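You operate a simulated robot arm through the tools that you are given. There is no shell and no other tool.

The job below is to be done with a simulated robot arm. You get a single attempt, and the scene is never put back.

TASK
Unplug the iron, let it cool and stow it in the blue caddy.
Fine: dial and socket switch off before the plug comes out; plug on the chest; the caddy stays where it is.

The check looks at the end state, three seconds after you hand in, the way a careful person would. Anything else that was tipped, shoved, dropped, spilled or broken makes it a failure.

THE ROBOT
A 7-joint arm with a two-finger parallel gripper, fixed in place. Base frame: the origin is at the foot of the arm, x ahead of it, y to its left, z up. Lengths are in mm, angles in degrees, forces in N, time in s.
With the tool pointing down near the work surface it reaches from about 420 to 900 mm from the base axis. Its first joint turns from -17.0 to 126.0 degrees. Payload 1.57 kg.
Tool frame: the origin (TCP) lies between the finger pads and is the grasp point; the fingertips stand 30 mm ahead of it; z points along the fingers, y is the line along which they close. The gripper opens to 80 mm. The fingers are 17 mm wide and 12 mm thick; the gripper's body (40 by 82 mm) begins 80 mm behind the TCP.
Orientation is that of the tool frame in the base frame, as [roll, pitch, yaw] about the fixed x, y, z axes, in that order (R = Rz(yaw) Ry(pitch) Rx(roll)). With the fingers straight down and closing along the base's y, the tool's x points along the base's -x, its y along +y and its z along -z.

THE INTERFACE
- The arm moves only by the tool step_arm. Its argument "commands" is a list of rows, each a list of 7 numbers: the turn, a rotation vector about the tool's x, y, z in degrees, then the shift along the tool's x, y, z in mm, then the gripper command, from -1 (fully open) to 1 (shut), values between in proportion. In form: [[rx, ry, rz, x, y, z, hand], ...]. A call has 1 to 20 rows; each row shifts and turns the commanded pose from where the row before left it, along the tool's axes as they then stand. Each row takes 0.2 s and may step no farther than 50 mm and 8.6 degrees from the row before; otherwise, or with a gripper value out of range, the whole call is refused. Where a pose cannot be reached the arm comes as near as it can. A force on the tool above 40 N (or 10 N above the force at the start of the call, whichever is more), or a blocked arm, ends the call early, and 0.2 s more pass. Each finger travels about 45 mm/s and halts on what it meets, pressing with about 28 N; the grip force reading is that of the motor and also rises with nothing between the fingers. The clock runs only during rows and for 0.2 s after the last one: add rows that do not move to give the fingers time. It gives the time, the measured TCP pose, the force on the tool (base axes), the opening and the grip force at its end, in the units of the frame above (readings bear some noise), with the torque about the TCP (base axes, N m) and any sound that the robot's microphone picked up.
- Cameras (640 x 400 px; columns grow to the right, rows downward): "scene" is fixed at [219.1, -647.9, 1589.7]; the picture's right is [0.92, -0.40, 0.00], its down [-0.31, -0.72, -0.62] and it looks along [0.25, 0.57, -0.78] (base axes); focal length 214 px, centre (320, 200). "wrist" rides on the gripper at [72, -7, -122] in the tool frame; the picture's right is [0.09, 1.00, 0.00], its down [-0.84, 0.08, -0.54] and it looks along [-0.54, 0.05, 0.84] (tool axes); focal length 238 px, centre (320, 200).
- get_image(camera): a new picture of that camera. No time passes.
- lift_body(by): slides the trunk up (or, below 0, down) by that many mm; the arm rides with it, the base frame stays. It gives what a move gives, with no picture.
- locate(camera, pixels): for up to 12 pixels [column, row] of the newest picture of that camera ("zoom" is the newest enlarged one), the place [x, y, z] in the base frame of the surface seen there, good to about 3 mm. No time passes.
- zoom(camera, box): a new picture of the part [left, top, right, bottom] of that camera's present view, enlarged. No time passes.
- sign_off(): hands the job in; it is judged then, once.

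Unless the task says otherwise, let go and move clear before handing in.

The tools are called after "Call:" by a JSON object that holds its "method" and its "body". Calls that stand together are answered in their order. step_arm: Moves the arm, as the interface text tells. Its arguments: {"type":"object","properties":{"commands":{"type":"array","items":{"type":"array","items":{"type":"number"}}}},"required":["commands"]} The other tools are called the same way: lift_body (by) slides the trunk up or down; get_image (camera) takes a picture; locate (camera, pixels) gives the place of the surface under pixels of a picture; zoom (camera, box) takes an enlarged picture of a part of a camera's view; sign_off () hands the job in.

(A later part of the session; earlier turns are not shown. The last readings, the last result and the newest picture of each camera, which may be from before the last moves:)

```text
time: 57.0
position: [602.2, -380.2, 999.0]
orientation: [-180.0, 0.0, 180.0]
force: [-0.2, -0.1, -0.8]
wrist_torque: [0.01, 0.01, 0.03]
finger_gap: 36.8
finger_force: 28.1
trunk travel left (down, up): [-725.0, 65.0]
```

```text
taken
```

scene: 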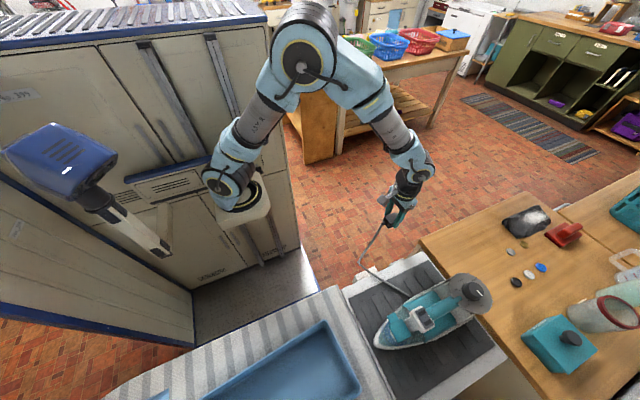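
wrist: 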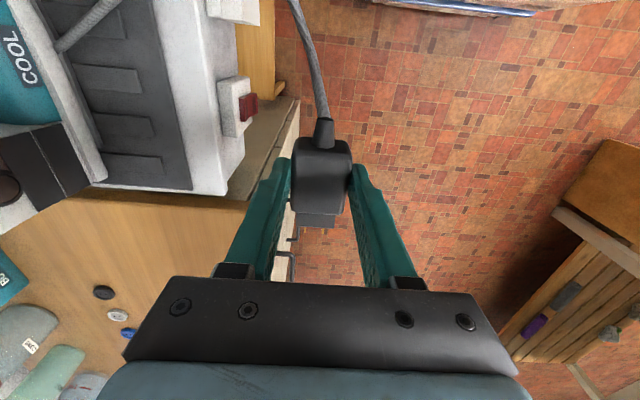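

The rope now trails from the plug toward -x and lies on the rest beside the iron, which is what I wanted. I'll carry the plug over the chest slowly, cable trailing behind.

Call:
{"method": "step_arm", "body": {"commands": [[0, 0, 0, -25, 0, 0, 1], [0, 0, 0, -25, 0, 0, 1], [0, 0, 0, -25, 0, 0, 1], [0, 0, 0, -25, 0, 0, 1], [0, 0, 0, -25, -10, 0, 1], [0, 0, 0, -25, -15, 0, 1], [0, 0, 0, -25, -20, 0, 1], [0, 0, 0, -25, -20, 0, 1], [0, 0, 0, -5, -25, 0, 1], [0, 0, 0, 0, -25, 0, 1], [0, 0, 0, 0, -25, 0, 1], [0, 0, 0, 0, -25, 0, 1], [0, 0, 0, 0, 0, 0, 1], [0, 0, 0, 0, 0, 0, 1]]}}

Call:
{"method": "get_image", "body": {"camera": "scene"}}

Call:
{"method": "get_image", "body": {"camera": "wrist"}}

```text
time: 60.0
position: [797.6, -540.3, 998.8]
orientation: [179.9, -0.1, 179.9]
force: [-0.6, -0.4, 0.3]
wrist_torque: [-0.04, 0.0, -0.01]
finger_gap: 36.8
finger_force: 27.7
out of reach, approached as far as the arm can: row 12
trunk travel left (down, up): [-725.0, 65.0]
```

```text
taken
```

scene: 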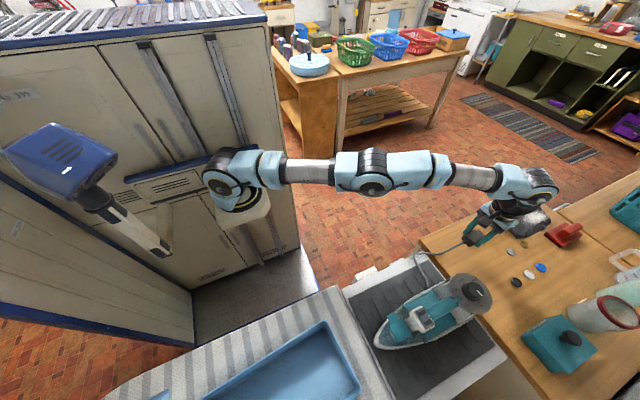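

```text
taken
```

wrist: 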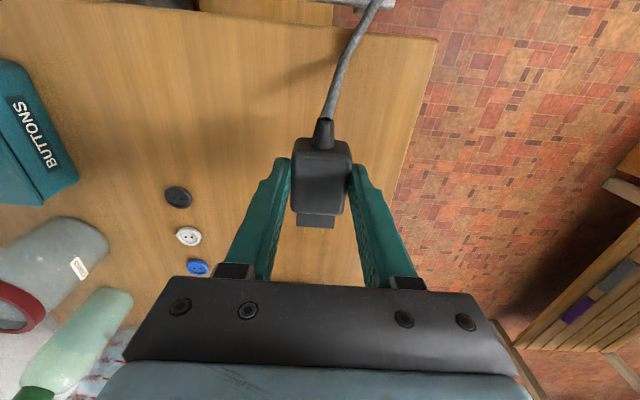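

The arm is nearly at full stretch here but the plug hangs well over the chest, clear of the buttons. I'll pull back 12 mm and lower it gently until it touches.

Call:
{"method": "step_arm", "body": {"commands": [[0, 0, 0, 12, 0, 10, 1], [0, 0, 0, 0, 0, 25, 1], [0, 0, 0, 0, 0, 25, 1], [0, 0, 0, 0, 0, 8, 1], [0, 0, 0, 0, 0, 6, 1], [0, 0, 0, 0, 0, 0, 1]]}}

Call:
{"method": "get_image", "body": {"camera": "wrist"}}

Call:
{"method": "zoom", "body": {"camera": "scene", "box": [400, 180, 560, 300]}}

```text
time: 61.4
position: [787.1, -542.5, 924.6]
orientation: [-180.0, 0.0, 179.9]
force: [0.2, 0.1, -0.7]
wrist_torque: [-0.02, 0.02, -0.03]
finger_gap: 37.2
finger_force: 28.2
trunk travel left (down, up): [-725.0, 65.0]
```

```text
taken
```

wrist: 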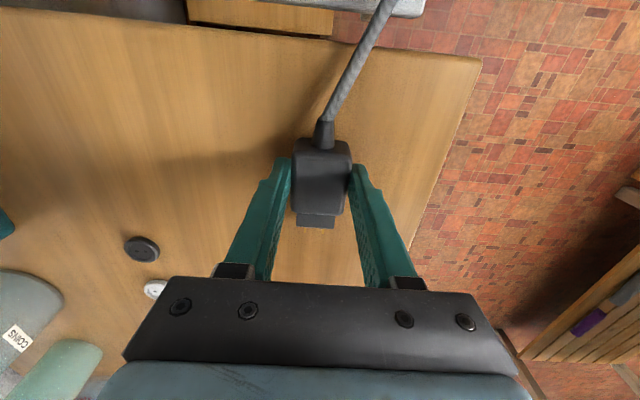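

```text
3.33 times, centred on (480, 240) of scene
```

zoom: 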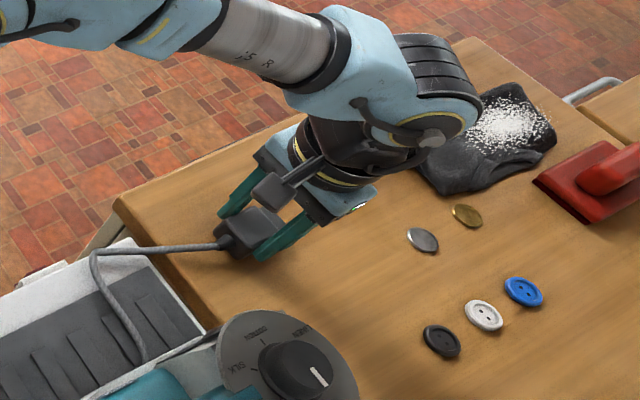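

The plug is about 1 cm above the chest and the rope lies loose on the rest. I'll lower it in small steps to contact.

Call:
{"method": "step_arm", "body": {"commands": [[0, 0, 0, 0, 0, 3, 1], [0, 0, 0, 0, 0, 2, 1], [0, 0, 0, 0, 0, 2, 1], [0, 0, 0, 0, 0, 0, 1]]}}

```text
time: 62.4
position: [787.0, -543.3, 921.7]
orientation: [-180.0, 0.1, 179.9]
force: [-2.4, 1.2, 13.4]
wrist_torque: [0.18, 0.26, -0.02]
finger_gap: 37.3
finger_force: 27.8
trunk travel left (down, up): [-725.0, 65.0]
```

The plug has touched down (13 N at z 922). I'll open the fingers and rise straight up.

Call:
{"method": "step_arm", "body": {"commands": [[0, 0, 0, 0, 0, -1.5, 0.5], [0, 0, 0, 0, 0, 0, 0.0], [0, 0, 0, 0, 0, 0, -0.5], [0, 0, 0, 0, 0, 0, -1], [0, 0, 0, 0, 0, 0, -1], [0, 0, 0, 0, 0, -20, -1], [0, 0, 0, 0, 0, -30, -1], [0, 0, 0, 0, 0, -20, -1]]}}

Call:
{"method": "get_image", "body": {"camera": "wrist"}}

Call:
{"method": "zoom", "body": {"camera": "scene", "box": [370, 200, 560, 350]}}

```text
time: 64.2
position: [788.0, -542.8, 988.9]
orientation: [-180.0, 0.0, 179.9]
force: [-0.2, -0.3, 0.0]
wrist_torque: [0.0, 0.04, -0.03]
finger_gap: 80.2
finger_force: 0.0
trunk travel left (down, up): [-725.0, 65.0]
```

```text
taken
```

wrist: 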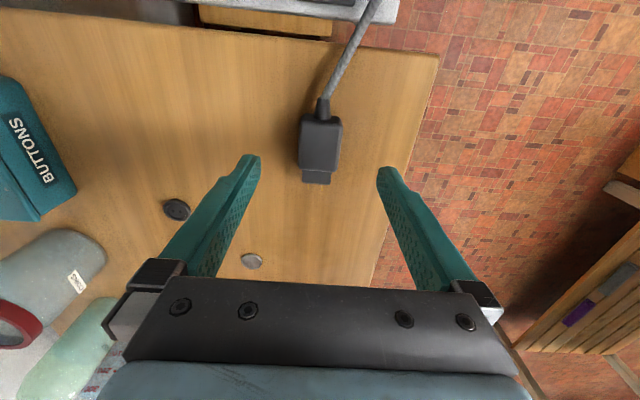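

```text
2.67 times, centred on (465, 275) of scene
```

zoom: 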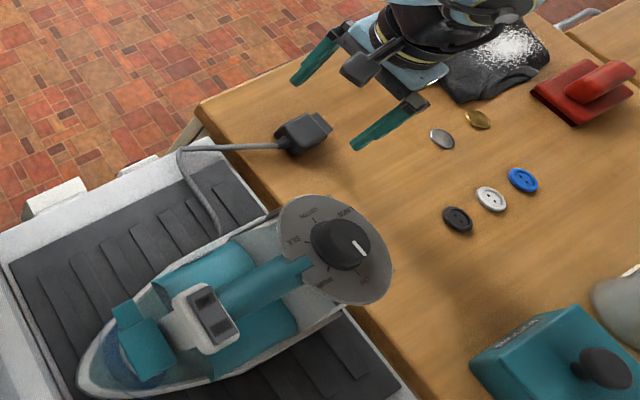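

The plug lies flat on the chest, the cable rests loosely on the rest and the dial reads OFF. Now I'll measure the iron's handle and body to plan the grip.

Call:
{"method": "get_image", "body": {"camera": "scene"}}

Call:
{"method": "zoom", "body": {"camera": "scene", "box": [365, 260, 505, 360]}}

Call:
{"method": "locate", "body": {"camera": "zoom", "pixels": [[250, 150], [330, 240], [300, 190], [240, 200], [200, 230], [380, 270], [400, 120], [120, 290], [350, 330], [170, 160], [420, 250], [60, 345]]}}

```text
taken
```

scene: 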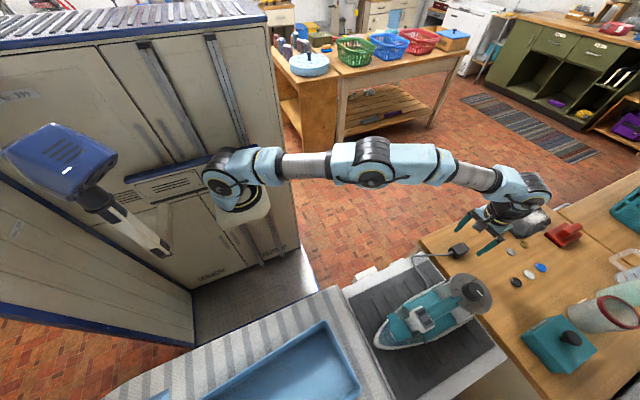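

```text
4.00 times, centred on (435, 310) of scene
```

zoom: 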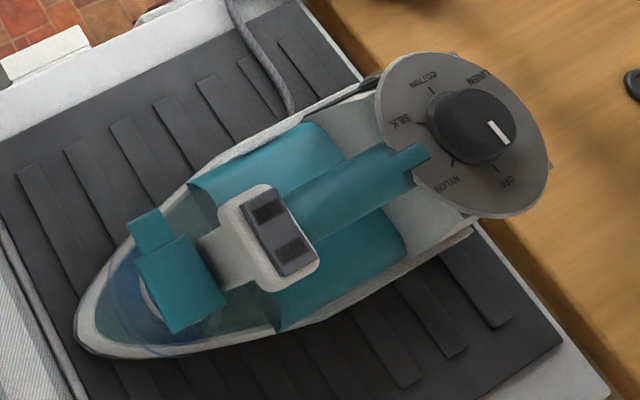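

```text
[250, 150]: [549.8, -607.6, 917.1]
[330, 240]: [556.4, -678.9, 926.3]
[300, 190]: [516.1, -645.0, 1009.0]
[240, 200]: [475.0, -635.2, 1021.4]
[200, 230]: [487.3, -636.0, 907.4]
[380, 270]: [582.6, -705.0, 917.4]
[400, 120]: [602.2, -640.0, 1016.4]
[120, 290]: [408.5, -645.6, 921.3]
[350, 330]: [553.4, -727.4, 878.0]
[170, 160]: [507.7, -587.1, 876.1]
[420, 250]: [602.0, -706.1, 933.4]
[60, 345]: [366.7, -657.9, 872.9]
```

The handle top is at z ≈ 1016 with the body hood near 920, so there's ample room to straddle the handle with the fingers along y. First I'll fly empty over the tray to check reach and measure it.

Call:
{"method": "step_arm", "body": {"commands": [[0, 0, 0, 20, 0, -35, -1], [0, 0, 0, 20, 0, -40, -1], [0, 0, 0, 20, 0, -40, -1], [0, 0, 0, 31, -19, -15, -1], [0, 0, 0, 31, -19, -15, -1], [0, 0, 0, 31, -19, -15, -1], [0, 0, 0, 31, -19, -10, -1], [0, 0, 0, 31, -19, 0, -1], [0, 0, 0, 31, -18, 0, -1], [0, 0, 0, 0, 0, 0, -1]]}}

Call:
{"method": "get_image", "body": {"camera": "wrist"}}

Call:
{"method": "get_image", "body": {"camera": "scene"}}

```text
time: 66.4
position: [542.1, -653.9, 1158.5]
orientation: [180.0, 0.0, 179.9]
force: [0.0, -0.4, 0.2]
wrist_torque: [0.01, -0.01, 0.02]
finger_gap: 79.9
finger_force: 0.0
trunk travel left (down, up): [-725.0, 65.0]
```

```text
taken
```

wrist: 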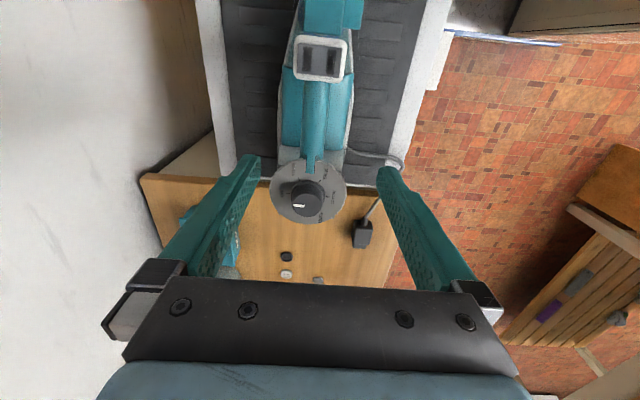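

```text
taken
```

scene: 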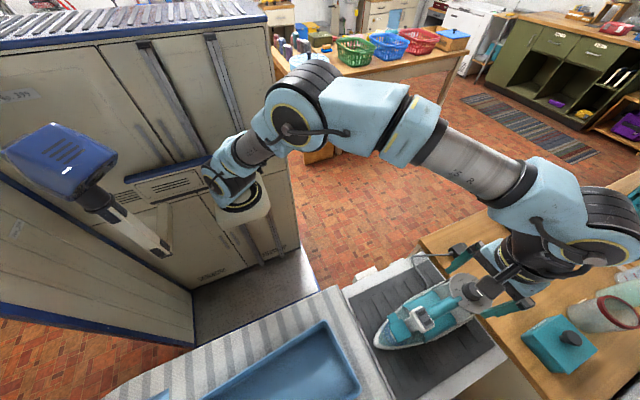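

From overhead the iron and its handle show clearly. I'll zoom to measure the handle width, iron length and width, and where the cord leaves.

Call:
{"method": "zoom", "body": {"camera": "wrist", "box": [255, 0, 375, 225]}}

Call:
{"method": "locate", "body": {"camera": "wrist", "pixels": [[303, 110], [327, 110], [315, 110], [290, 110], [350, 110], [315, 90], [302, 130], [327, 130], [282, 130], [320, 75], [355, 150], [345, 155]]}}

Call:
{"method": "zoom", "body": {"camera": "wrist", "box": [265, 30, 375, 130]}}

```text
1.78 times, centred on (315, 112) of wrist
```

zoom: 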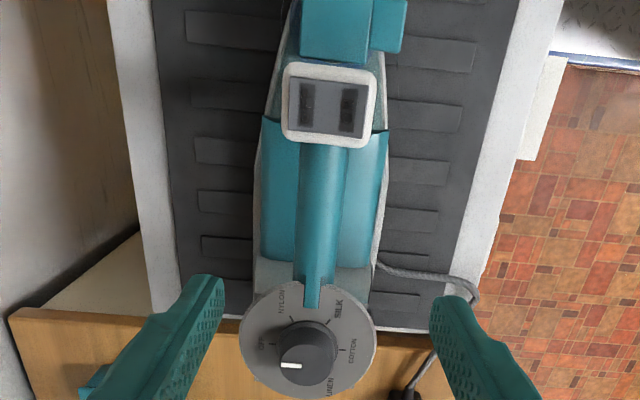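

```text
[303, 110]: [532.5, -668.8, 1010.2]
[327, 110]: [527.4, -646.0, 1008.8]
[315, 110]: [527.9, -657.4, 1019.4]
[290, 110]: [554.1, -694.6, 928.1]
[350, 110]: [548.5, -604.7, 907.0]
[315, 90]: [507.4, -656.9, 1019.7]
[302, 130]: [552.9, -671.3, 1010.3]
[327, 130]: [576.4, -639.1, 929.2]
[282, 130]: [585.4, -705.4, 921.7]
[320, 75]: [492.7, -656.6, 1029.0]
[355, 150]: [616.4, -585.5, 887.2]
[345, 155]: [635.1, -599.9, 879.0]
```

```text
4.00 times, centred on (320, 80) of wrist
```

zoom: 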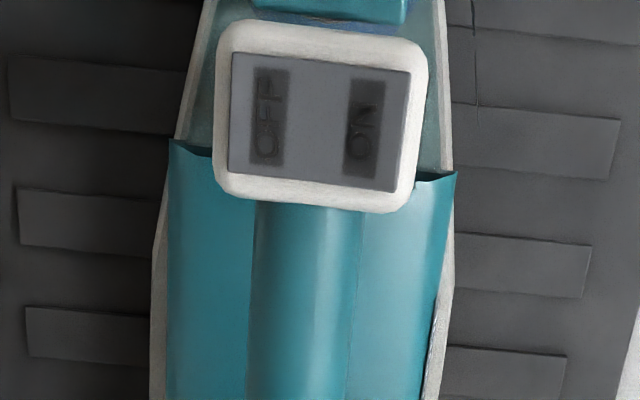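

The handle is a bar about 26 mm thick centred at y ≈ -657.5 with its top at z ≈ 1019. Now I'll fly to the tray to test reach and measure it.

Call:
{"method": "step_arm", "body": {"commands": [[0, 0, 0, 40, 0, -5, -1], [0, 0, 0, 40, 0, -5, -1], [0, 0, 0, 40, 0, -5, -1], [0, 0, 0, 40, 0, -5, -1], [0, 0, 0, 40, 0, 0, -1], [0, 0, 0, 40, 0, 0, -1], [0, 0, 0, 40, 0, 0, -1], [0, 0, 0, 40, 0, 0, -1], [0, 0, 0, 40, 0, 0, -1], [0, 0, 0, 40, 0, 0, -1], [0, 0, 0, 0, 0, 0, -1]]}}

Call:
{"method": "get_image", "body": {"camera": "wrist"}}

Call:
{"method": "get_image", "body": {"camera": "scene"}}

```text
time: 68.8
position: [138.0, -653.8, 1179.9]
orientation: [179.9, 0.0, -179.9]
force: [0.1, -0.7, 0.2]
wrist_torque: [-0.02, 0.0, -0.01]
finger_gap: 80.3
finger_force: 0.1
trunk travel left (down, up): [-725.0, 65.0]
```

```text
taken
```

wrist: 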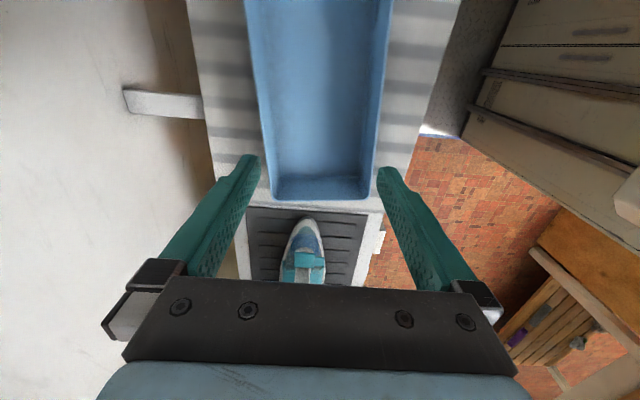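

```text
taken
```

scene: 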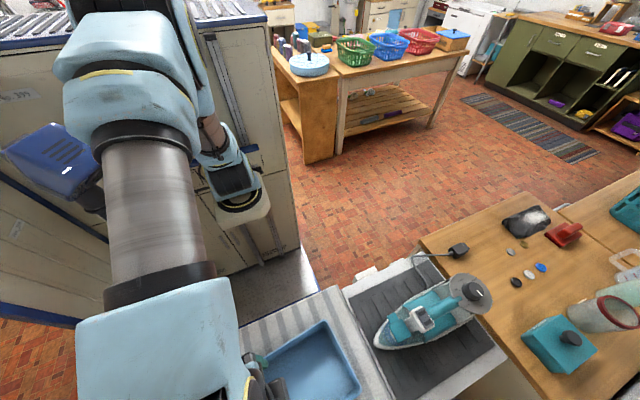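

The pose above the tray is reachable, and the tray lies right under the hand. I'll measure its rim and floor.

Call:
{"method": "locate", "body": {"camera": "wrist", "pixels": [[275, 180], [366, 178], [320, 195], [320, 178], [263, 130], [378, 130], [272, 130], [368, 130], [250, 50], [388, 50], [320, 100], [320, 20]]}}

Call:
{"method": "zoom", "body": {"camera": "wrist", "box": [230, 0, 410, 210]}}

Call:
{"method": "locate", "body": {"camera": "wrist", "pixels": [[262, 50], [378, 50], [256, 100], [384, 100], [370, 195], [272, 195], [246, 5], [392, 5], [258, 5], [380, 5], [365, 185], [280, 185]]}}

```text
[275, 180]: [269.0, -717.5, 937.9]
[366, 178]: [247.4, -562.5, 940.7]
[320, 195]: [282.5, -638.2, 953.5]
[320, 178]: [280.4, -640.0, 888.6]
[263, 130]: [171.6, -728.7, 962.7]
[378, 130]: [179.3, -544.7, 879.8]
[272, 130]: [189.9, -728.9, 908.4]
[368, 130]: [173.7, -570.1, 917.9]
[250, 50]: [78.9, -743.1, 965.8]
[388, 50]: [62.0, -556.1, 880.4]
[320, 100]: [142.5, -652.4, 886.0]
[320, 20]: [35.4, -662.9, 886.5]
```

```text
1.90 times, centred on (320, 105) of wrist
```

zoom: 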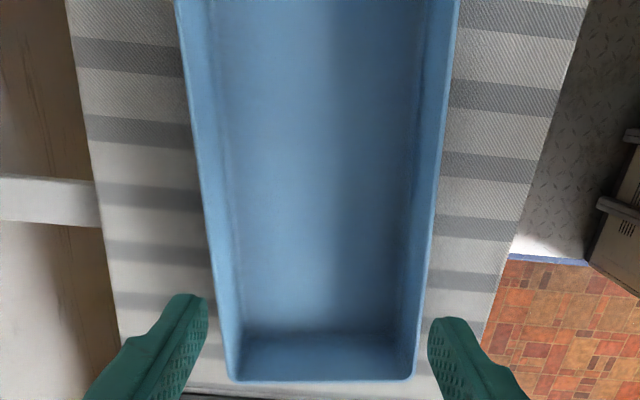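

```text
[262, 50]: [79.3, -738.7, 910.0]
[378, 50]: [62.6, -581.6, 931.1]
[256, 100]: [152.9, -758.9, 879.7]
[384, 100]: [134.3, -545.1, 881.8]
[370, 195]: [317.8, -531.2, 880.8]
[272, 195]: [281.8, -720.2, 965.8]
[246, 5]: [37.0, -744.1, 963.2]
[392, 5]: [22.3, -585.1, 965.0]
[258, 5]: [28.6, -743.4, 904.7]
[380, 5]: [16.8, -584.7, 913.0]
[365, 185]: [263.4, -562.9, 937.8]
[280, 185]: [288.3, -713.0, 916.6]
```

The tray's floor is z ≈ 886 and rim ≈ 965, with inside walls about 158 mm apart, turned roughly 5° and centred near (120,-656). I need the iron's exact heel and nose to be sure it fits lengthwise.

Call:
{"method": "zoom", "body": {"camera": "scene", "box": [430, 260, 510, 330]}}

Call:
{"method": "zoom", "body": {"camera": "scene", "box": [360, 300, 440, 360]}}

Call:
{"method": "locate", "body": {"camera": "scene", "pixels": [[470, 315], [473, 316], [476, 317], [479, 318], [465, 313], [384, 342], [379, 344], [376, 342], [374, 340], [460, 310], [468, 317], [472, 319]]}}

```text
5.71 times, centred on (470, 295) of scene
```

zoom: 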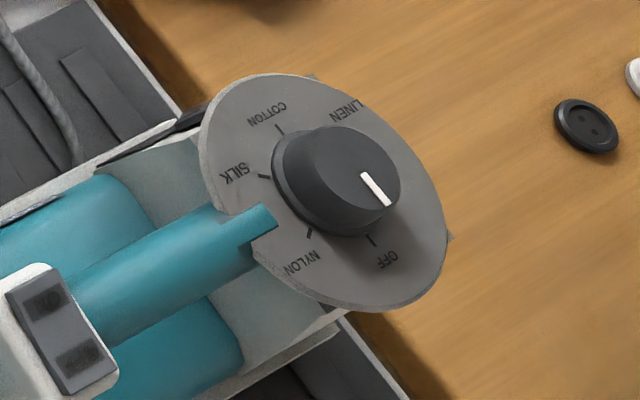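

```text
6.67 times, centred on (400, 330) of scene
```

zoom: 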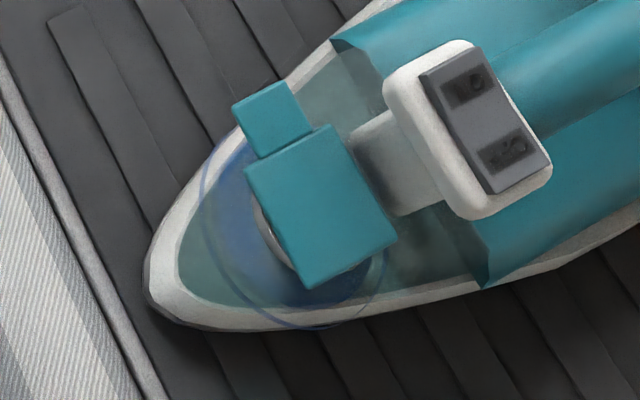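

```text
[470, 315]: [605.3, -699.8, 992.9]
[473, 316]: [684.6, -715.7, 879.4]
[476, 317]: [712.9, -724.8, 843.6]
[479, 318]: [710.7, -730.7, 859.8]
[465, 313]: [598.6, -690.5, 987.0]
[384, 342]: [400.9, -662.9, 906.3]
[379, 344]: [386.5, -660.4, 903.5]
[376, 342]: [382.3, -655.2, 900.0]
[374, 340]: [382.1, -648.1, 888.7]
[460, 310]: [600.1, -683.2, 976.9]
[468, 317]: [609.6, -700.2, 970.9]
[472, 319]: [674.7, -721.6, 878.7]
```

Small grey corners stick out behind the dial disc at zoom (313,77) and (450,238). I'll measure those, as they set the iron's rear end.

Call:
{"method": "zoom", "body": {"camera": "scene", "box": [455, 265, 505, 310]}}

Call:
{"method": "locate", "body": {"camera": "zoom", "pixels": [[210, 62], [490, 290], [495, 285], [215, 60], [480, 320], [150, 110], [360, 395], [340, 390]]}}

```text
8.89 times, centred on (480, 288) of scene
```

zoom: 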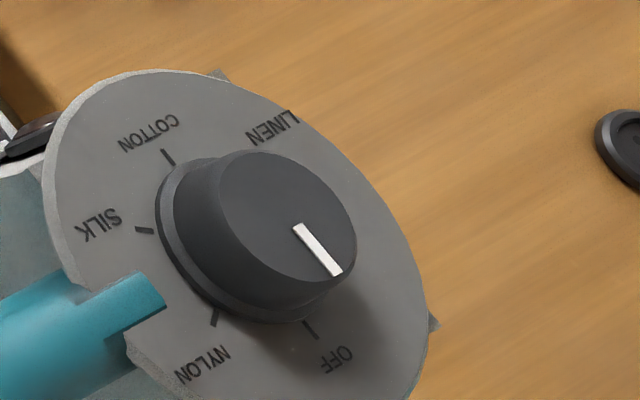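

```text
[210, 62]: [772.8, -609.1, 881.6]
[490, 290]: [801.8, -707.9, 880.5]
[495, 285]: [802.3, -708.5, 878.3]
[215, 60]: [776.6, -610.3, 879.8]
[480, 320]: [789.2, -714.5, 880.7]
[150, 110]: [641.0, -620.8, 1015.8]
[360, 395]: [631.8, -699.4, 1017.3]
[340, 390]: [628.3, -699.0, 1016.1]
```

Call:
{"method": "locate", "body": {"camera": "zoom", "pixels": [[216, 74], [221, 76], [226, 79], [432, 323], [435, 325], [430, 330], [40, 165], [20, 185], [90, 385]]}}

```text
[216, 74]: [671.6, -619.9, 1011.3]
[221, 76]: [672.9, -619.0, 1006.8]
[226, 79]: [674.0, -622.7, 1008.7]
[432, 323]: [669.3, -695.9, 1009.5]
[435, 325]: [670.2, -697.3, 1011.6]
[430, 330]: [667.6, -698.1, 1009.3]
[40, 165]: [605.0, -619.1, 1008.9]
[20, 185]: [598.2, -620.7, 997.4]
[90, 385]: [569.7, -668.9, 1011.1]
```

The rear block ends at x ≈ 672 and the nose is at 382, so the iron is 290 mm long against about 339 mm inside the tray; it fits if turned about 6° to match. I'll go back above the handle.

Call:
{"method": "step_arm", "body": {"commands": [[0, 0, 0, -40, 0, 0, -1], [0, 0, 0, -40, 0, 0, -1], [0, 0, 0, -40, 0, 0, -1], [0, 0, 0, -40, 0, 0, -1], [0, 0, 0, -40, 0, 0, -1], [0, 0, 0, -40, 0, 0, -1], [0, 0, 0, -40, 0, 5, -1], [0, 0, 0, -40, 0, 5, -1], [0, 0, 0, -40, -1.5, 10, -1], [0, 0, 0, -40, -1.5, 10, -1], [0, 0, 0, 0, 0, 30, -1], [0, 0, 0, 0, 0, 20, -1], [0, 0, 0, 0, 0, 0, -1]]}}

Call:
{"method": "get_image", "body": {"camera": "wrist"}}

Call:
{"method": "get_image", "body": {"camera": "scene"}}

```text
time: 71.6
position: [540.4, -660.4, 1100.8]
orientation: [180.0, 0.0, 179.9]
force: [-0.7, 0.4, -0.3]
wrist_torque: [-0.01, 0.01, -0.02]
finger_gap: 79.9
finger_force: 0.1
trunk travel left (down, up): [-725.0, 65.0]
```

```text
taken
```

wrist: 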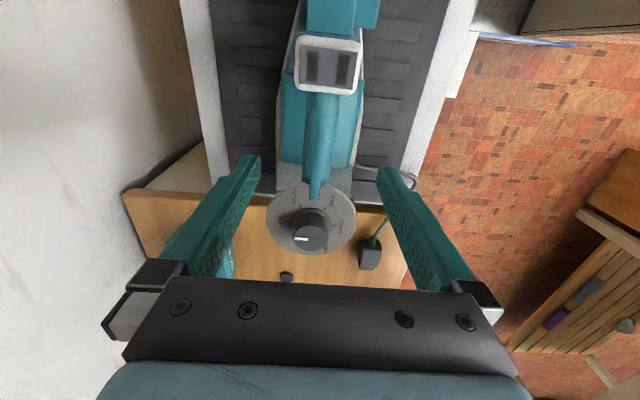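

```text
taken
```

scene: 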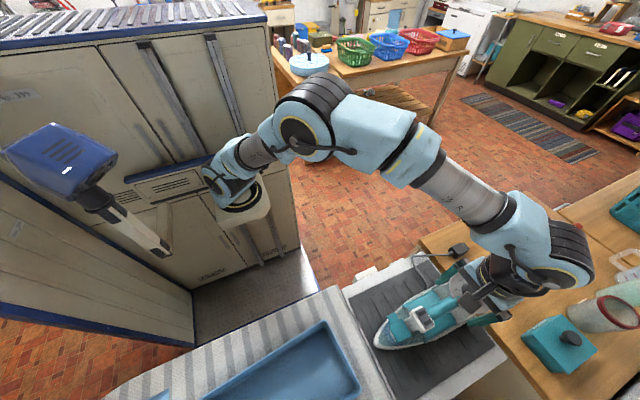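

The hand is over the handle; I'll zoom to check the lateral centring where the tool axis meets the handle at about (321,145), and that the tag still reads COOL.

Call:
{"method": "zoom", "body": {"camera": "wrist", "box": [265, 95, 375, 205]}}

Call:
{"method": "locate", "body": {"camera": "wrist", "pixels": [[320, 145], [310, 145], [330, 145], [304, 145], [336, 145], [320, 120], [308, 125], [333, 125]]}}

Call:
{"method": "zoom", "body": {"camera": "scene", "box": [370, 280, 470, 355]}}

```text
3.64 times, centred on (320, 150) of wrist
```

zoom: 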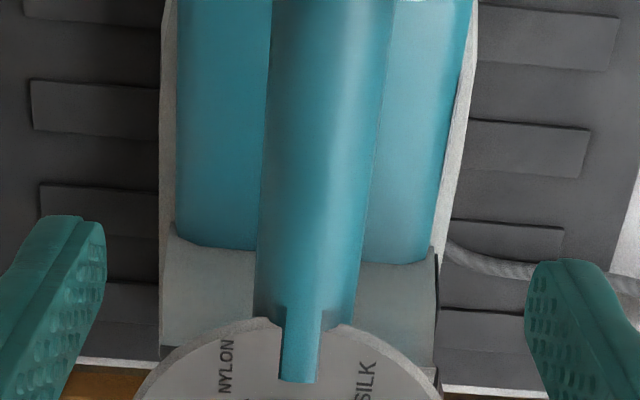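

```text
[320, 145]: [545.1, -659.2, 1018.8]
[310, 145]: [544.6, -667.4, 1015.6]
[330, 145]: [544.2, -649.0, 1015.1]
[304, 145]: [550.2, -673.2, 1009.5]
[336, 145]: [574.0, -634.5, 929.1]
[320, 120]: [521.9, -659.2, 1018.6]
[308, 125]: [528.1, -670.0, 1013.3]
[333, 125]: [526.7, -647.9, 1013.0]
```

```text
5.33 times, centred on (420, 318) of scene
```

zoom: 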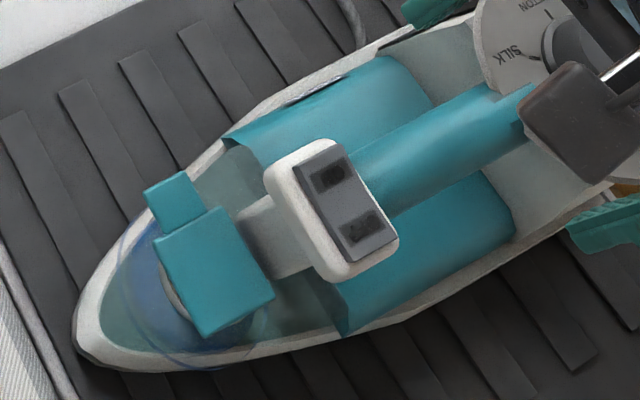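

The handle centre is at y ≈ -659, within about 1 mm of the tool axis. I'll descend so the pads straddle the handle and close.

Call:
{"method": "step_arm", "body": {"commands": [[0, 0, 0, 0, 0.8, 35, -1], [0, 0, 0, 0, 0, 35, -1], [0, 0, 0, 0, 0, 20, -1], [0, 0, 0, 0, 0, 7, -1], [0, 0, 0, 0, 0, 0, -1]]}}

Call:
{"method": "get_image", "body": {"camera": "wrist"}}

Call:
{"method": "zoom", "body": {"camera": "scene", "box": [370, 220, 540, 360]}}

```text
time: 72.8
position: [542.4, -658.8, 1001.3]
orientation: [180.0, 0.0, 179.9]
force: [0.4, 0.4, -0.4]
wrist_torque: [0.01, -0.01, 0.02]
finger_gap: 80.2
finger_force: 0.1
trunk travel left (down, up): [-725.0, 65.0]
```

```text
taken
```

wrist: 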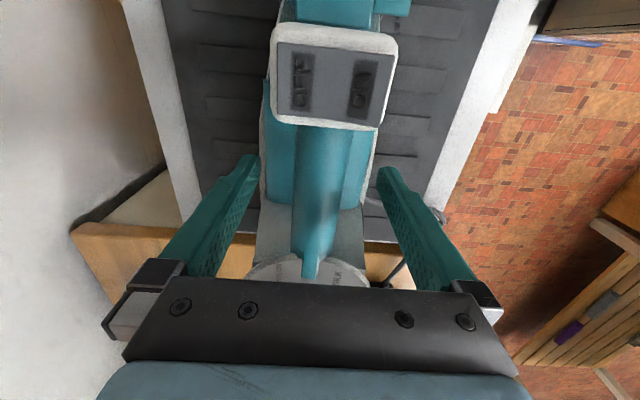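

```text
2.86 times, centred on (455, 290) of scene
```

zoom: 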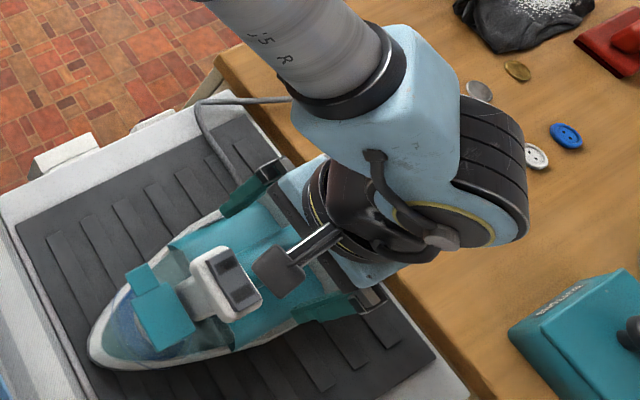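

The fingers straddle the handle with room all round. I'll close the grip.

Call:
{"method": "step_arm", "body": {"commands": [[0, 0, 0, 0, 0, 0, 0], [0, 0, 0, 0, 0, 0, 0.3], [0, 0, 0, 0, 0, 0, 1], [0, 0, 0, 0, 0, 0, 1], [0, 0, 0, 0, 0, 0, 1], [0, 0, 0, 0, 0, 0, 1]]}}

Call:
{"method": "get_image", "body": {"camera": "wrist"}}

```text
time: 74.2
position: [543.3, -658.8, 1001.6]
orientation: [-179.9, 0.0, -180.0]
force: [1.8, -8.4, 1.8]
wrist_torque: [-0.27, -0.19, -0.15]
finger_gap: 28.5
finger_force: 27.5
trunk travel left (down, up): [-725.0, 65.0]
```

```text
taken
```

wrist: 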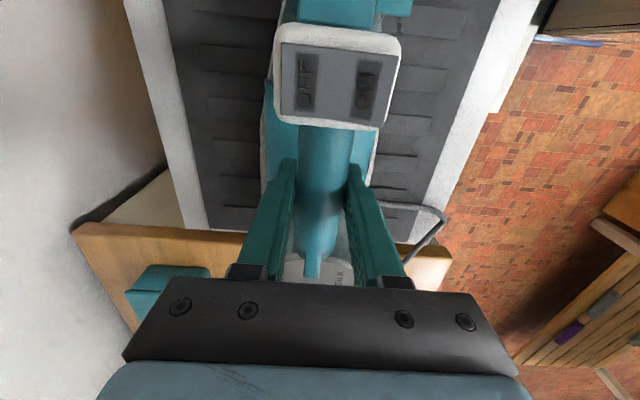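

The handle is held with a 28.5 mm gap. I'll lift 12 mm slowly and read the weight and torque to see whether it balances.

Call:
{"method": "step_arm", "body": {"commands": [[0, 0, 0, 0, 0, -3, 1], [0, 0, 0, 0, 0, -3, 1], [0, 0, 0, 0, 0, -3, 1], [0, 0, 0, 0, 0, -3, 1], [0, 0, 0, 0, 0, 0, 1], [0, 0, 0, 0, 0, 0, 1]]}}

Call:
{"method": "get_image", "body": {"camera": "wrist"}}

Call:
{"method": "zoom", "body": {"camera": "scene", "box": [360, 230, 520, 360]}}

```text
time: 75.6
position: [540.8, -657.8, 1015.2]
orientation: [180.0, 0.0, 179.9]
force: [0.8, 0.0, -11.5]
wrist_torque: [0.0, 0.1, 0.01]
finger_gap: 28.6
finger_force: 28.7
trunk travel left (down, up): [-725.0, 65.0]
```

```text
taken
```

wrist: 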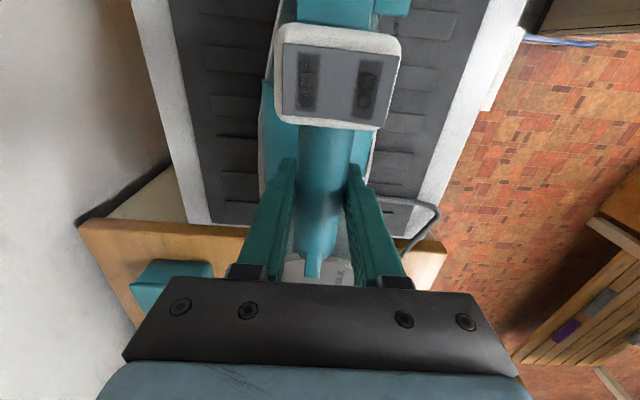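

```text
3.08 times, centred on (440, 295) of scene
```

zoom: 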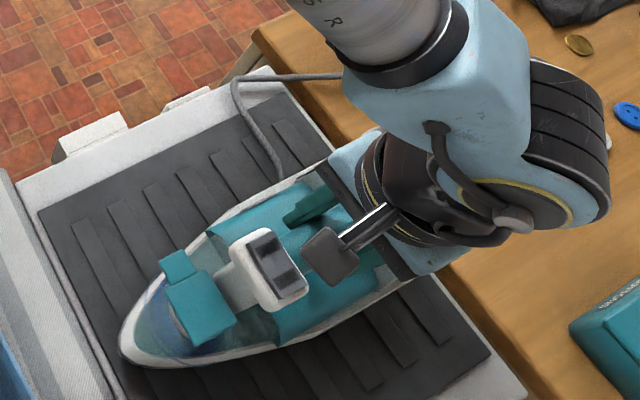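

The iron hangs level at 11.5 N (about 1.2 kg) with only 0.1 N m of torque. I'll keep lifting until the sole is well above the tray rim.

Call:
{"method": "step_arm", "body": {"commands": [[0, 0, 0, 0, 0, -12, 1], [0, 0, 0, 0, 0, -16, 1], [0, 0, 0, 0, 0, -18, 1], [0, 0, 0, 0, 0, -18, 1], [0, 0, 0, 0, 0, -18, 1], [0, 0, 0, 0, 0, -18, 1], [0, 0, 0, 0, 0, -15, 1], [0, 0, 0, 0, 0, 0, 1]]}}

Call:
{"method": "get_image", "body": {"camera": "wrist"}}

Call:
{"method": "get_image", "body": {"camera": "scene"}}

```text
time: 77.4
position: [540.5, -659.3, 1131.7]
orientation: [179.9, 0.0, 179.9]
force: [-0.6, 0.1, -11.2]
wrist_torque: [0.07, 0.07, 0.0]
finger_gap: 28.8
finger_force: 27.7
trunk travel left (down, up): [-725.0, 65.0]
```

```text
taken
```

wrist: 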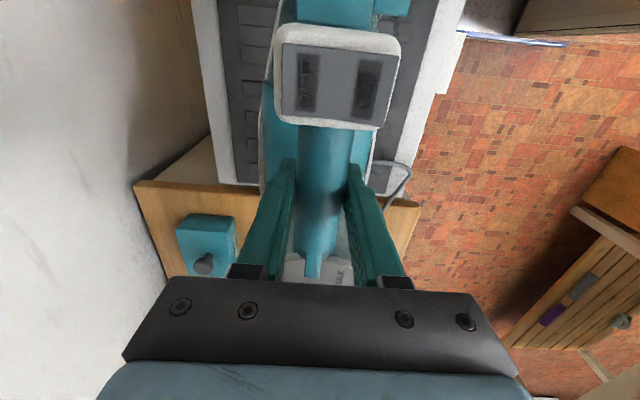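

```text
taken
```

scene: 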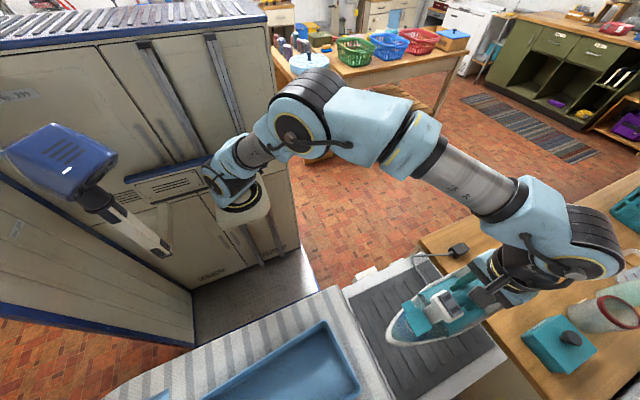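

The iron is up and level, with the plug undisturbed at scene (460,250). I'll carry it toward -x slowly, in stages, watching the cable and plug.

Call:
{"method": "step_arm", "body": {"commands": [[0, 0, 0, 15, 0, 0, 1], [0, 0, 0, 20, 0, 0, 1], [0, 0, 0, 25, 0, 0, 1], [0, 0, 0, 25, 0, 0, 1], [0, 0, 0, 25, 0, 0, 1], [0, 0, 0, 25, 0, 0, 1], [0, 0, 0, 25, 0, 0, 1], [0, 0, 0, 20, 0, 0, 1], [0, 0, 0, 20, 0, 0, 1], [0, 0, 0, 0, 0, 0, 1]]}}

Call:
{"method": "get_image", "body": {"camera": "scene"}}

Call:
{"method": "get_image", "body": {"camera": "wrist"}}

```text
time: 79.6
position: [342.7, -656.5, 1130.4]
orientation: [179.9, 0.0, 180.0]
force: [-0.2, -0.1, -10.9]
wrist_torque: [-0.01, 0.12, 0.03]
finger_gap: 28.9
finger_force: 28.1
trunk travel left (down, up): [-725.0, 65.0]
```

```text
taken
```

scene: 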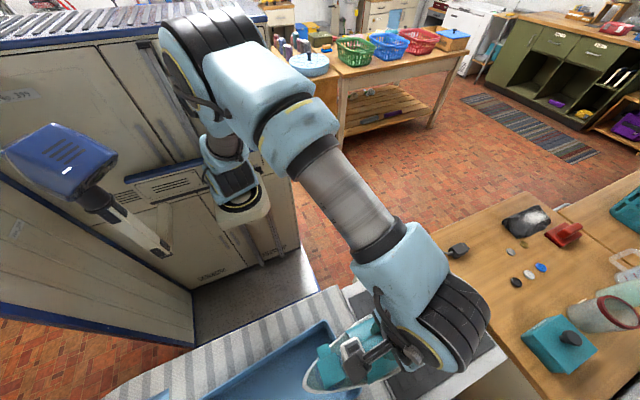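

```text
taken
```

wrist: 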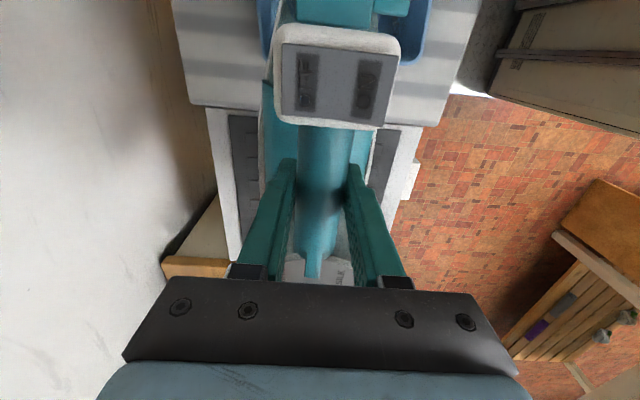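

The plug hasn't moved at scene (458,250) and the load is steady at 11 N. I'll continue another 130 mm and check again.

Call:
{"method": "step_arm", "body": {"commands": [[0, 0, 0, 15, 0, 0, 1], [0, 0, 0, 20, 0, 0, 1], [0, 0, 0, 20, 0, 0, 1], [0, 0, 0, 20, 0, 0, 1], [0, 0, 0, 20, 0, 0, 1], [0, 0, 0, 20, 0, 0, 1], [0, 0, 0, 15, 0, 0, 1], [0, 0, 0, 0, 0, 0, 1]]}}

Call:
{"method": "get_image", "body": {"camera": "scene"}}

Call:
{"method": "zoom", "body": {"camera": "scene", "box": [400, 210, 520, 320]}}

```text
time: 81.4
position: [211.5, -657.4, 1128.8]
orientation: [180.0, 0.0, 179.9]
force: [0.3, -0.4, -12.2]
wrist_torque: [-0.02, 0.12, 0.02]
finger_gap: 28.6
finger_force: 27.7
trunk travel left (down, up): [-725.0, 65.0]
```

```text
taken
```

scene: 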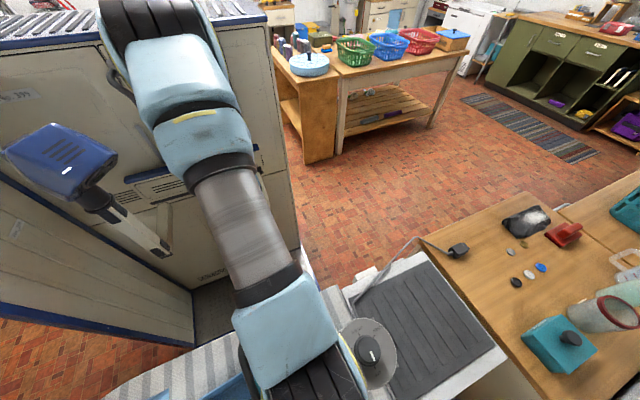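

```text
3.64 times, centred on (460, 265) of scene
```

zoom: 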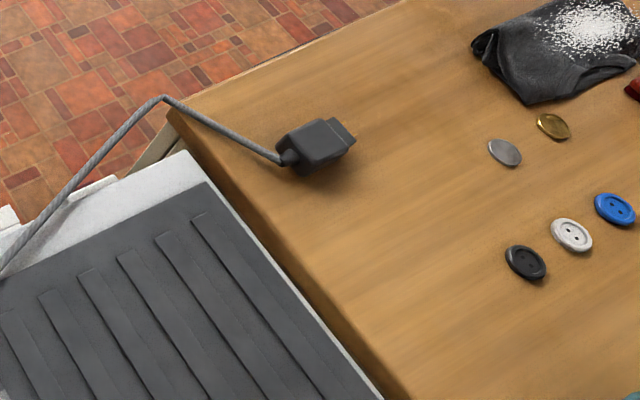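

The plug is still in place and the rope still has a bend near zoom (160,98), so there is slack. I'll measure the remaining slack before the last 100 mm.

Call:
{"method": "locate", "body": {"camera": "zoom", "pixels": [[287, 158], [230, 130], [162, 98], [120, 128], [60, 195], [10, 255], [310, 145], [340, 140]]}}

Call:
{"method": "zoom", "body": {"camera": "scene", "box": [300, 230, 440, 400]}}

Call:
{"method": "get_image", "body": {"camera": "wrist"}}

```text
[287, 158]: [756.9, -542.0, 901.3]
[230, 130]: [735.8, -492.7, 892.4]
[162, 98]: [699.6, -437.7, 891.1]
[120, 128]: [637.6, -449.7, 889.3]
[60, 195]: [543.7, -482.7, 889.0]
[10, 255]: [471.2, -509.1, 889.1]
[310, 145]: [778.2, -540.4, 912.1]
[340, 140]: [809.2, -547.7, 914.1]
```

```text
2.35 times, centred on (370, 315) of scene
```

zoom: 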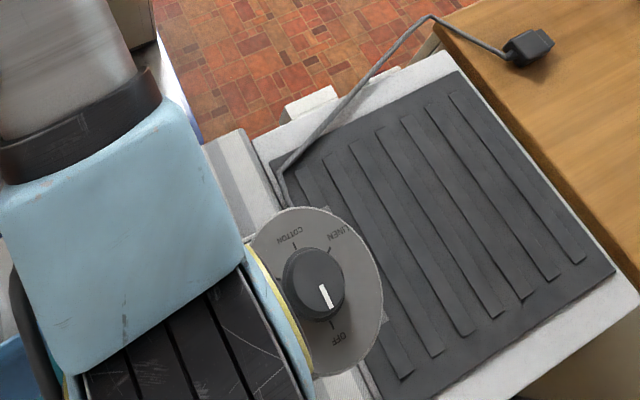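

```text
taken
```

wrist: 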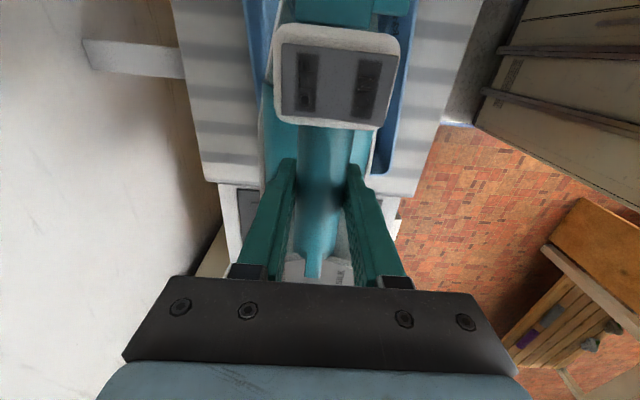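

The rope is about 600 mm long and the final path needs about 535, so there's enough slack. I'll go the last 96 mm and turn the iron 6° to match the tray.

Call:
{"method": "step_arm", "body": {"commands": [[0, 0, 0, 15, 0, 0, 1], [0, 0, 0, 20, 0, 0, 1], [0, 0, 0, 20, 0, 0, 1], [0, 0, 0, 20, 0, 0, 1], [0, 0, 0, 15, 0, 0, 1], [0, 0, -2, 6, 0, 0, 1], [0, 0, -2, 0, 0, 0, 1], [0, 0, -2, 0, 0, 0, 1], [0, 0, 0, 0, 0, 0, 1], [0, 0, 0, 0, 0, 0, 1]]}}

Call:
{"method": "get_image", "body": {"camera": "wrist"}}

Call:
{"method": "get_image", "body": {"camera": "scene"}}

```text
time: 83.6
position: [116.8, -658.0, 1129.2]
orientation: [180.0, 0.0, -174.0]
force: [0.5, -0.6, -10.7]
wrist_torque: [0.0, 0.13, -0.02]
finger_gap: 28.7
finger_force: 28.1
trunk travel left (down, up): [-725.0, 65.0]
```

```text
taken
```

wrist: 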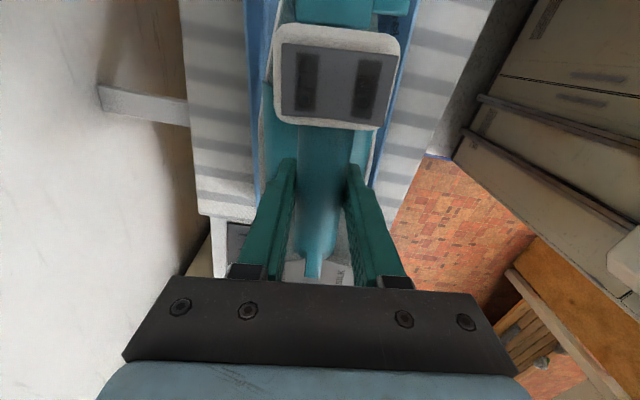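

```text
taken
```

scene: 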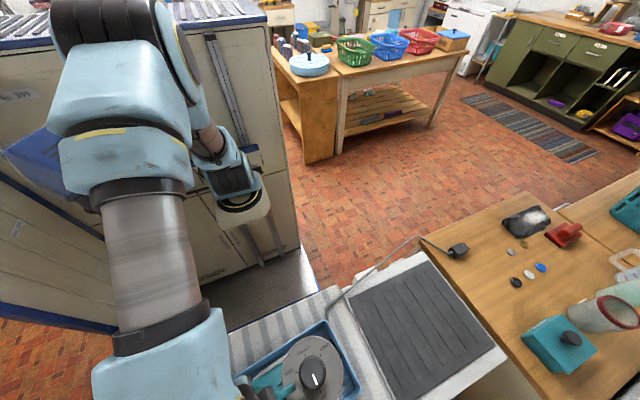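

The iron is above the tray, which shows as blue bands on both sides of it in the wrist view. I'll zoom in to check the side margins and the tray's right end before lowering.

Call:
{"method": "zoom", "body": {"camera": "wrist", "box": [220, 0, 440, 230]}}

Call:
{"method": "zoom", "body": {"camera": "scene", "box": [220, 290, 380, 400]}}

Call:
{"method": "locate", "body": {"camera": "scene", "pixels": [[326, 325], [358, 385], [335, 340], [350, 370], [300, 335], [322, 322], [342, 350], [280, 345]]}}

```text
1.74 times, centred on (330, 115) of wrist
```

zoom: 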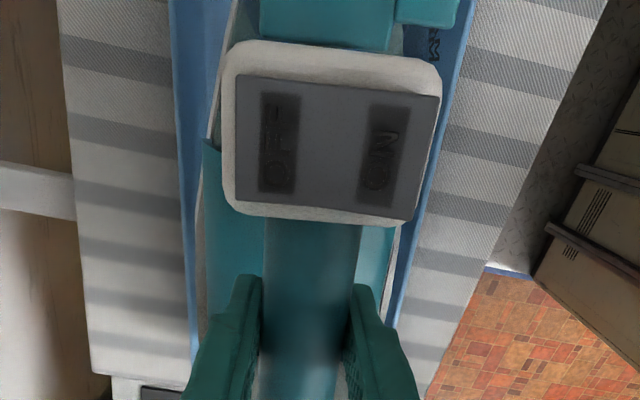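

```text
3.64 times, centred on (300, 345) of scene
```

zoom: 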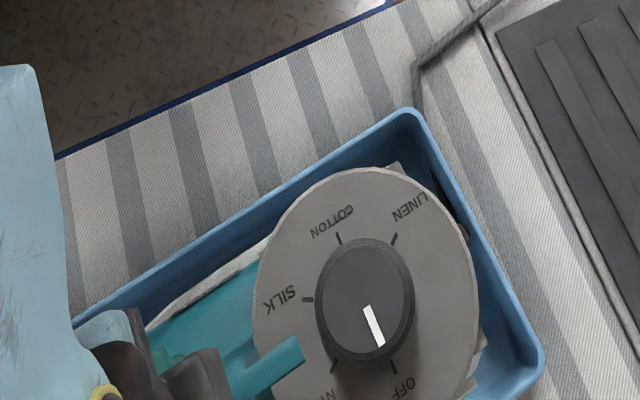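

```text
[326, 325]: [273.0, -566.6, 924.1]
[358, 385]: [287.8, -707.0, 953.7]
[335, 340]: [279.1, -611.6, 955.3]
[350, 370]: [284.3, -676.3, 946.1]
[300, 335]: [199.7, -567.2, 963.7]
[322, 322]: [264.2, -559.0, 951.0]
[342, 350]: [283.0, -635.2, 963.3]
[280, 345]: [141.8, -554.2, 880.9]
```

The margins look even on both sides, and there's some lettering ("…RM") on the tray near zoom (435,45). I'll read that before lowering.

Call:
{"method": "zoom", "body": {"camera": "wrist", "box": [355, 0, 425, 45]}}

Call:
{"method": "locate", "body": {"camera": "wrist", "pixels": [[396, 25], [393, 15], [402, 25], [385, 100], [378, 130], [252, 60], [258, 130], [372, 150], [388, 80], [262, 170]]}}

Call:
{"method": "zoom", "body": {"camera": "scene", "box": [220, 290, 400, 400]}}

```text
8.89 times, centred on (390, 22) of wrist
```

zoom: 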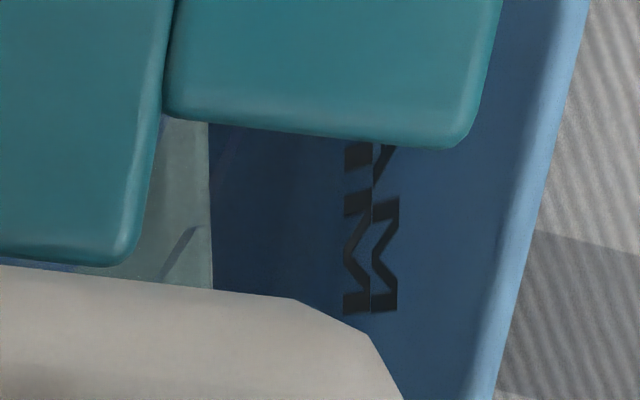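

```text
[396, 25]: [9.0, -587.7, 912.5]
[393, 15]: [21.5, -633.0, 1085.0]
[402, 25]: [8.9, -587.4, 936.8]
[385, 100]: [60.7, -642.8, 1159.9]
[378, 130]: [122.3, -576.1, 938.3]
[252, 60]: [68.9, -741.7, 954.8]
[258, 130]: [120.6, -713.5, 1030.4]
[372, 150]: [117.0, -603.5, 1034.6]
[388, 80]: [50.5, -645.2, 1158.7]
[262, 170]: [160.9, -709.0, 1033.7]
```

```text
3.56 times, centred on (310, 345) of scene
```

zoom: 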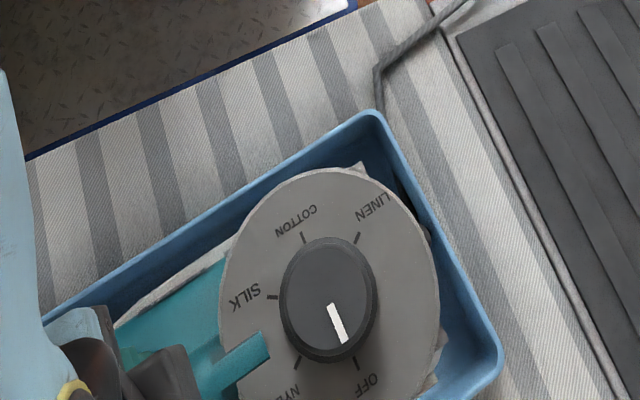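

That lettering is just the MIN/MAX mark on the iron's clear tank. The side margins are about 25 mm each; I'll shift 3 mm toward +x to share the end gaps and lower the iron halfway into the tray.

Call:
{"method": "step_arm", "body": {"commands": [[0, 0, 0, -3, 0, 0, 1], [0, 0, 0, 0, 0, 10, 1], [0, 0, 0, 0, 0, 12, 1], [0, 0, 0, 0, 0, 12, 1], [0, 0, 0, 0, 0, 12, 1], [0, 0, 0, 0, 0, 12, 1], [0, 0, 0, 0, 0, 12, 1], [0, 0, 0, 0, 0, 0, 1]]}}

Call:
{"method": "get_image", "body": {"camera": "scene"}}

Call:
{"method": "zoom", "body": {"camera": "scene", "box": [220, 290, 380, 400]}}

Call:
{"method": "get_image", "body": {"camera": "wrist"}}

```text
time: 85.4
position: [119.1, -656.8, 1061.6]
orientation: [179.9, 0.1, -174.2]
force: [-0.5, 0.7, -11.4]
wrist_torque: [0.01, 0.11, -0.01]
finger_gap: 28.9
finger_force: 28.7
trunk travel left (down, up): [-725.0, 65.0]
```

```text
taken
```

scene: 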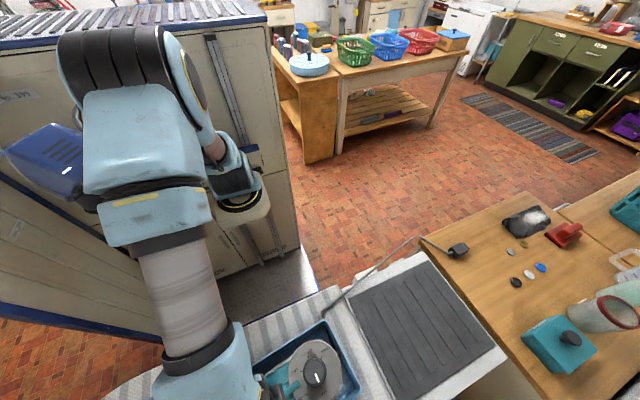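

```text
3.64 times, centred on (300, 345) of scene
```

zoom: 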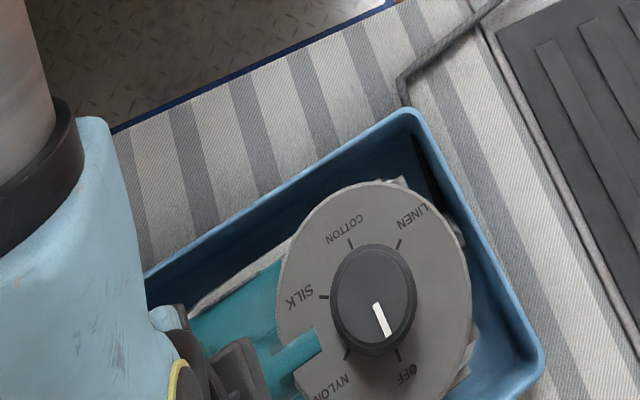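

```text
taken
```

wrist: 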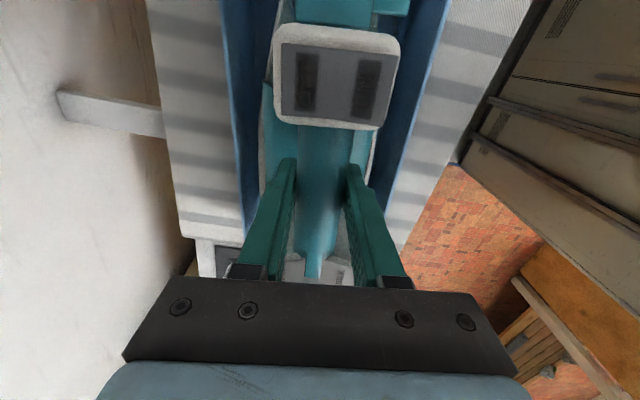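

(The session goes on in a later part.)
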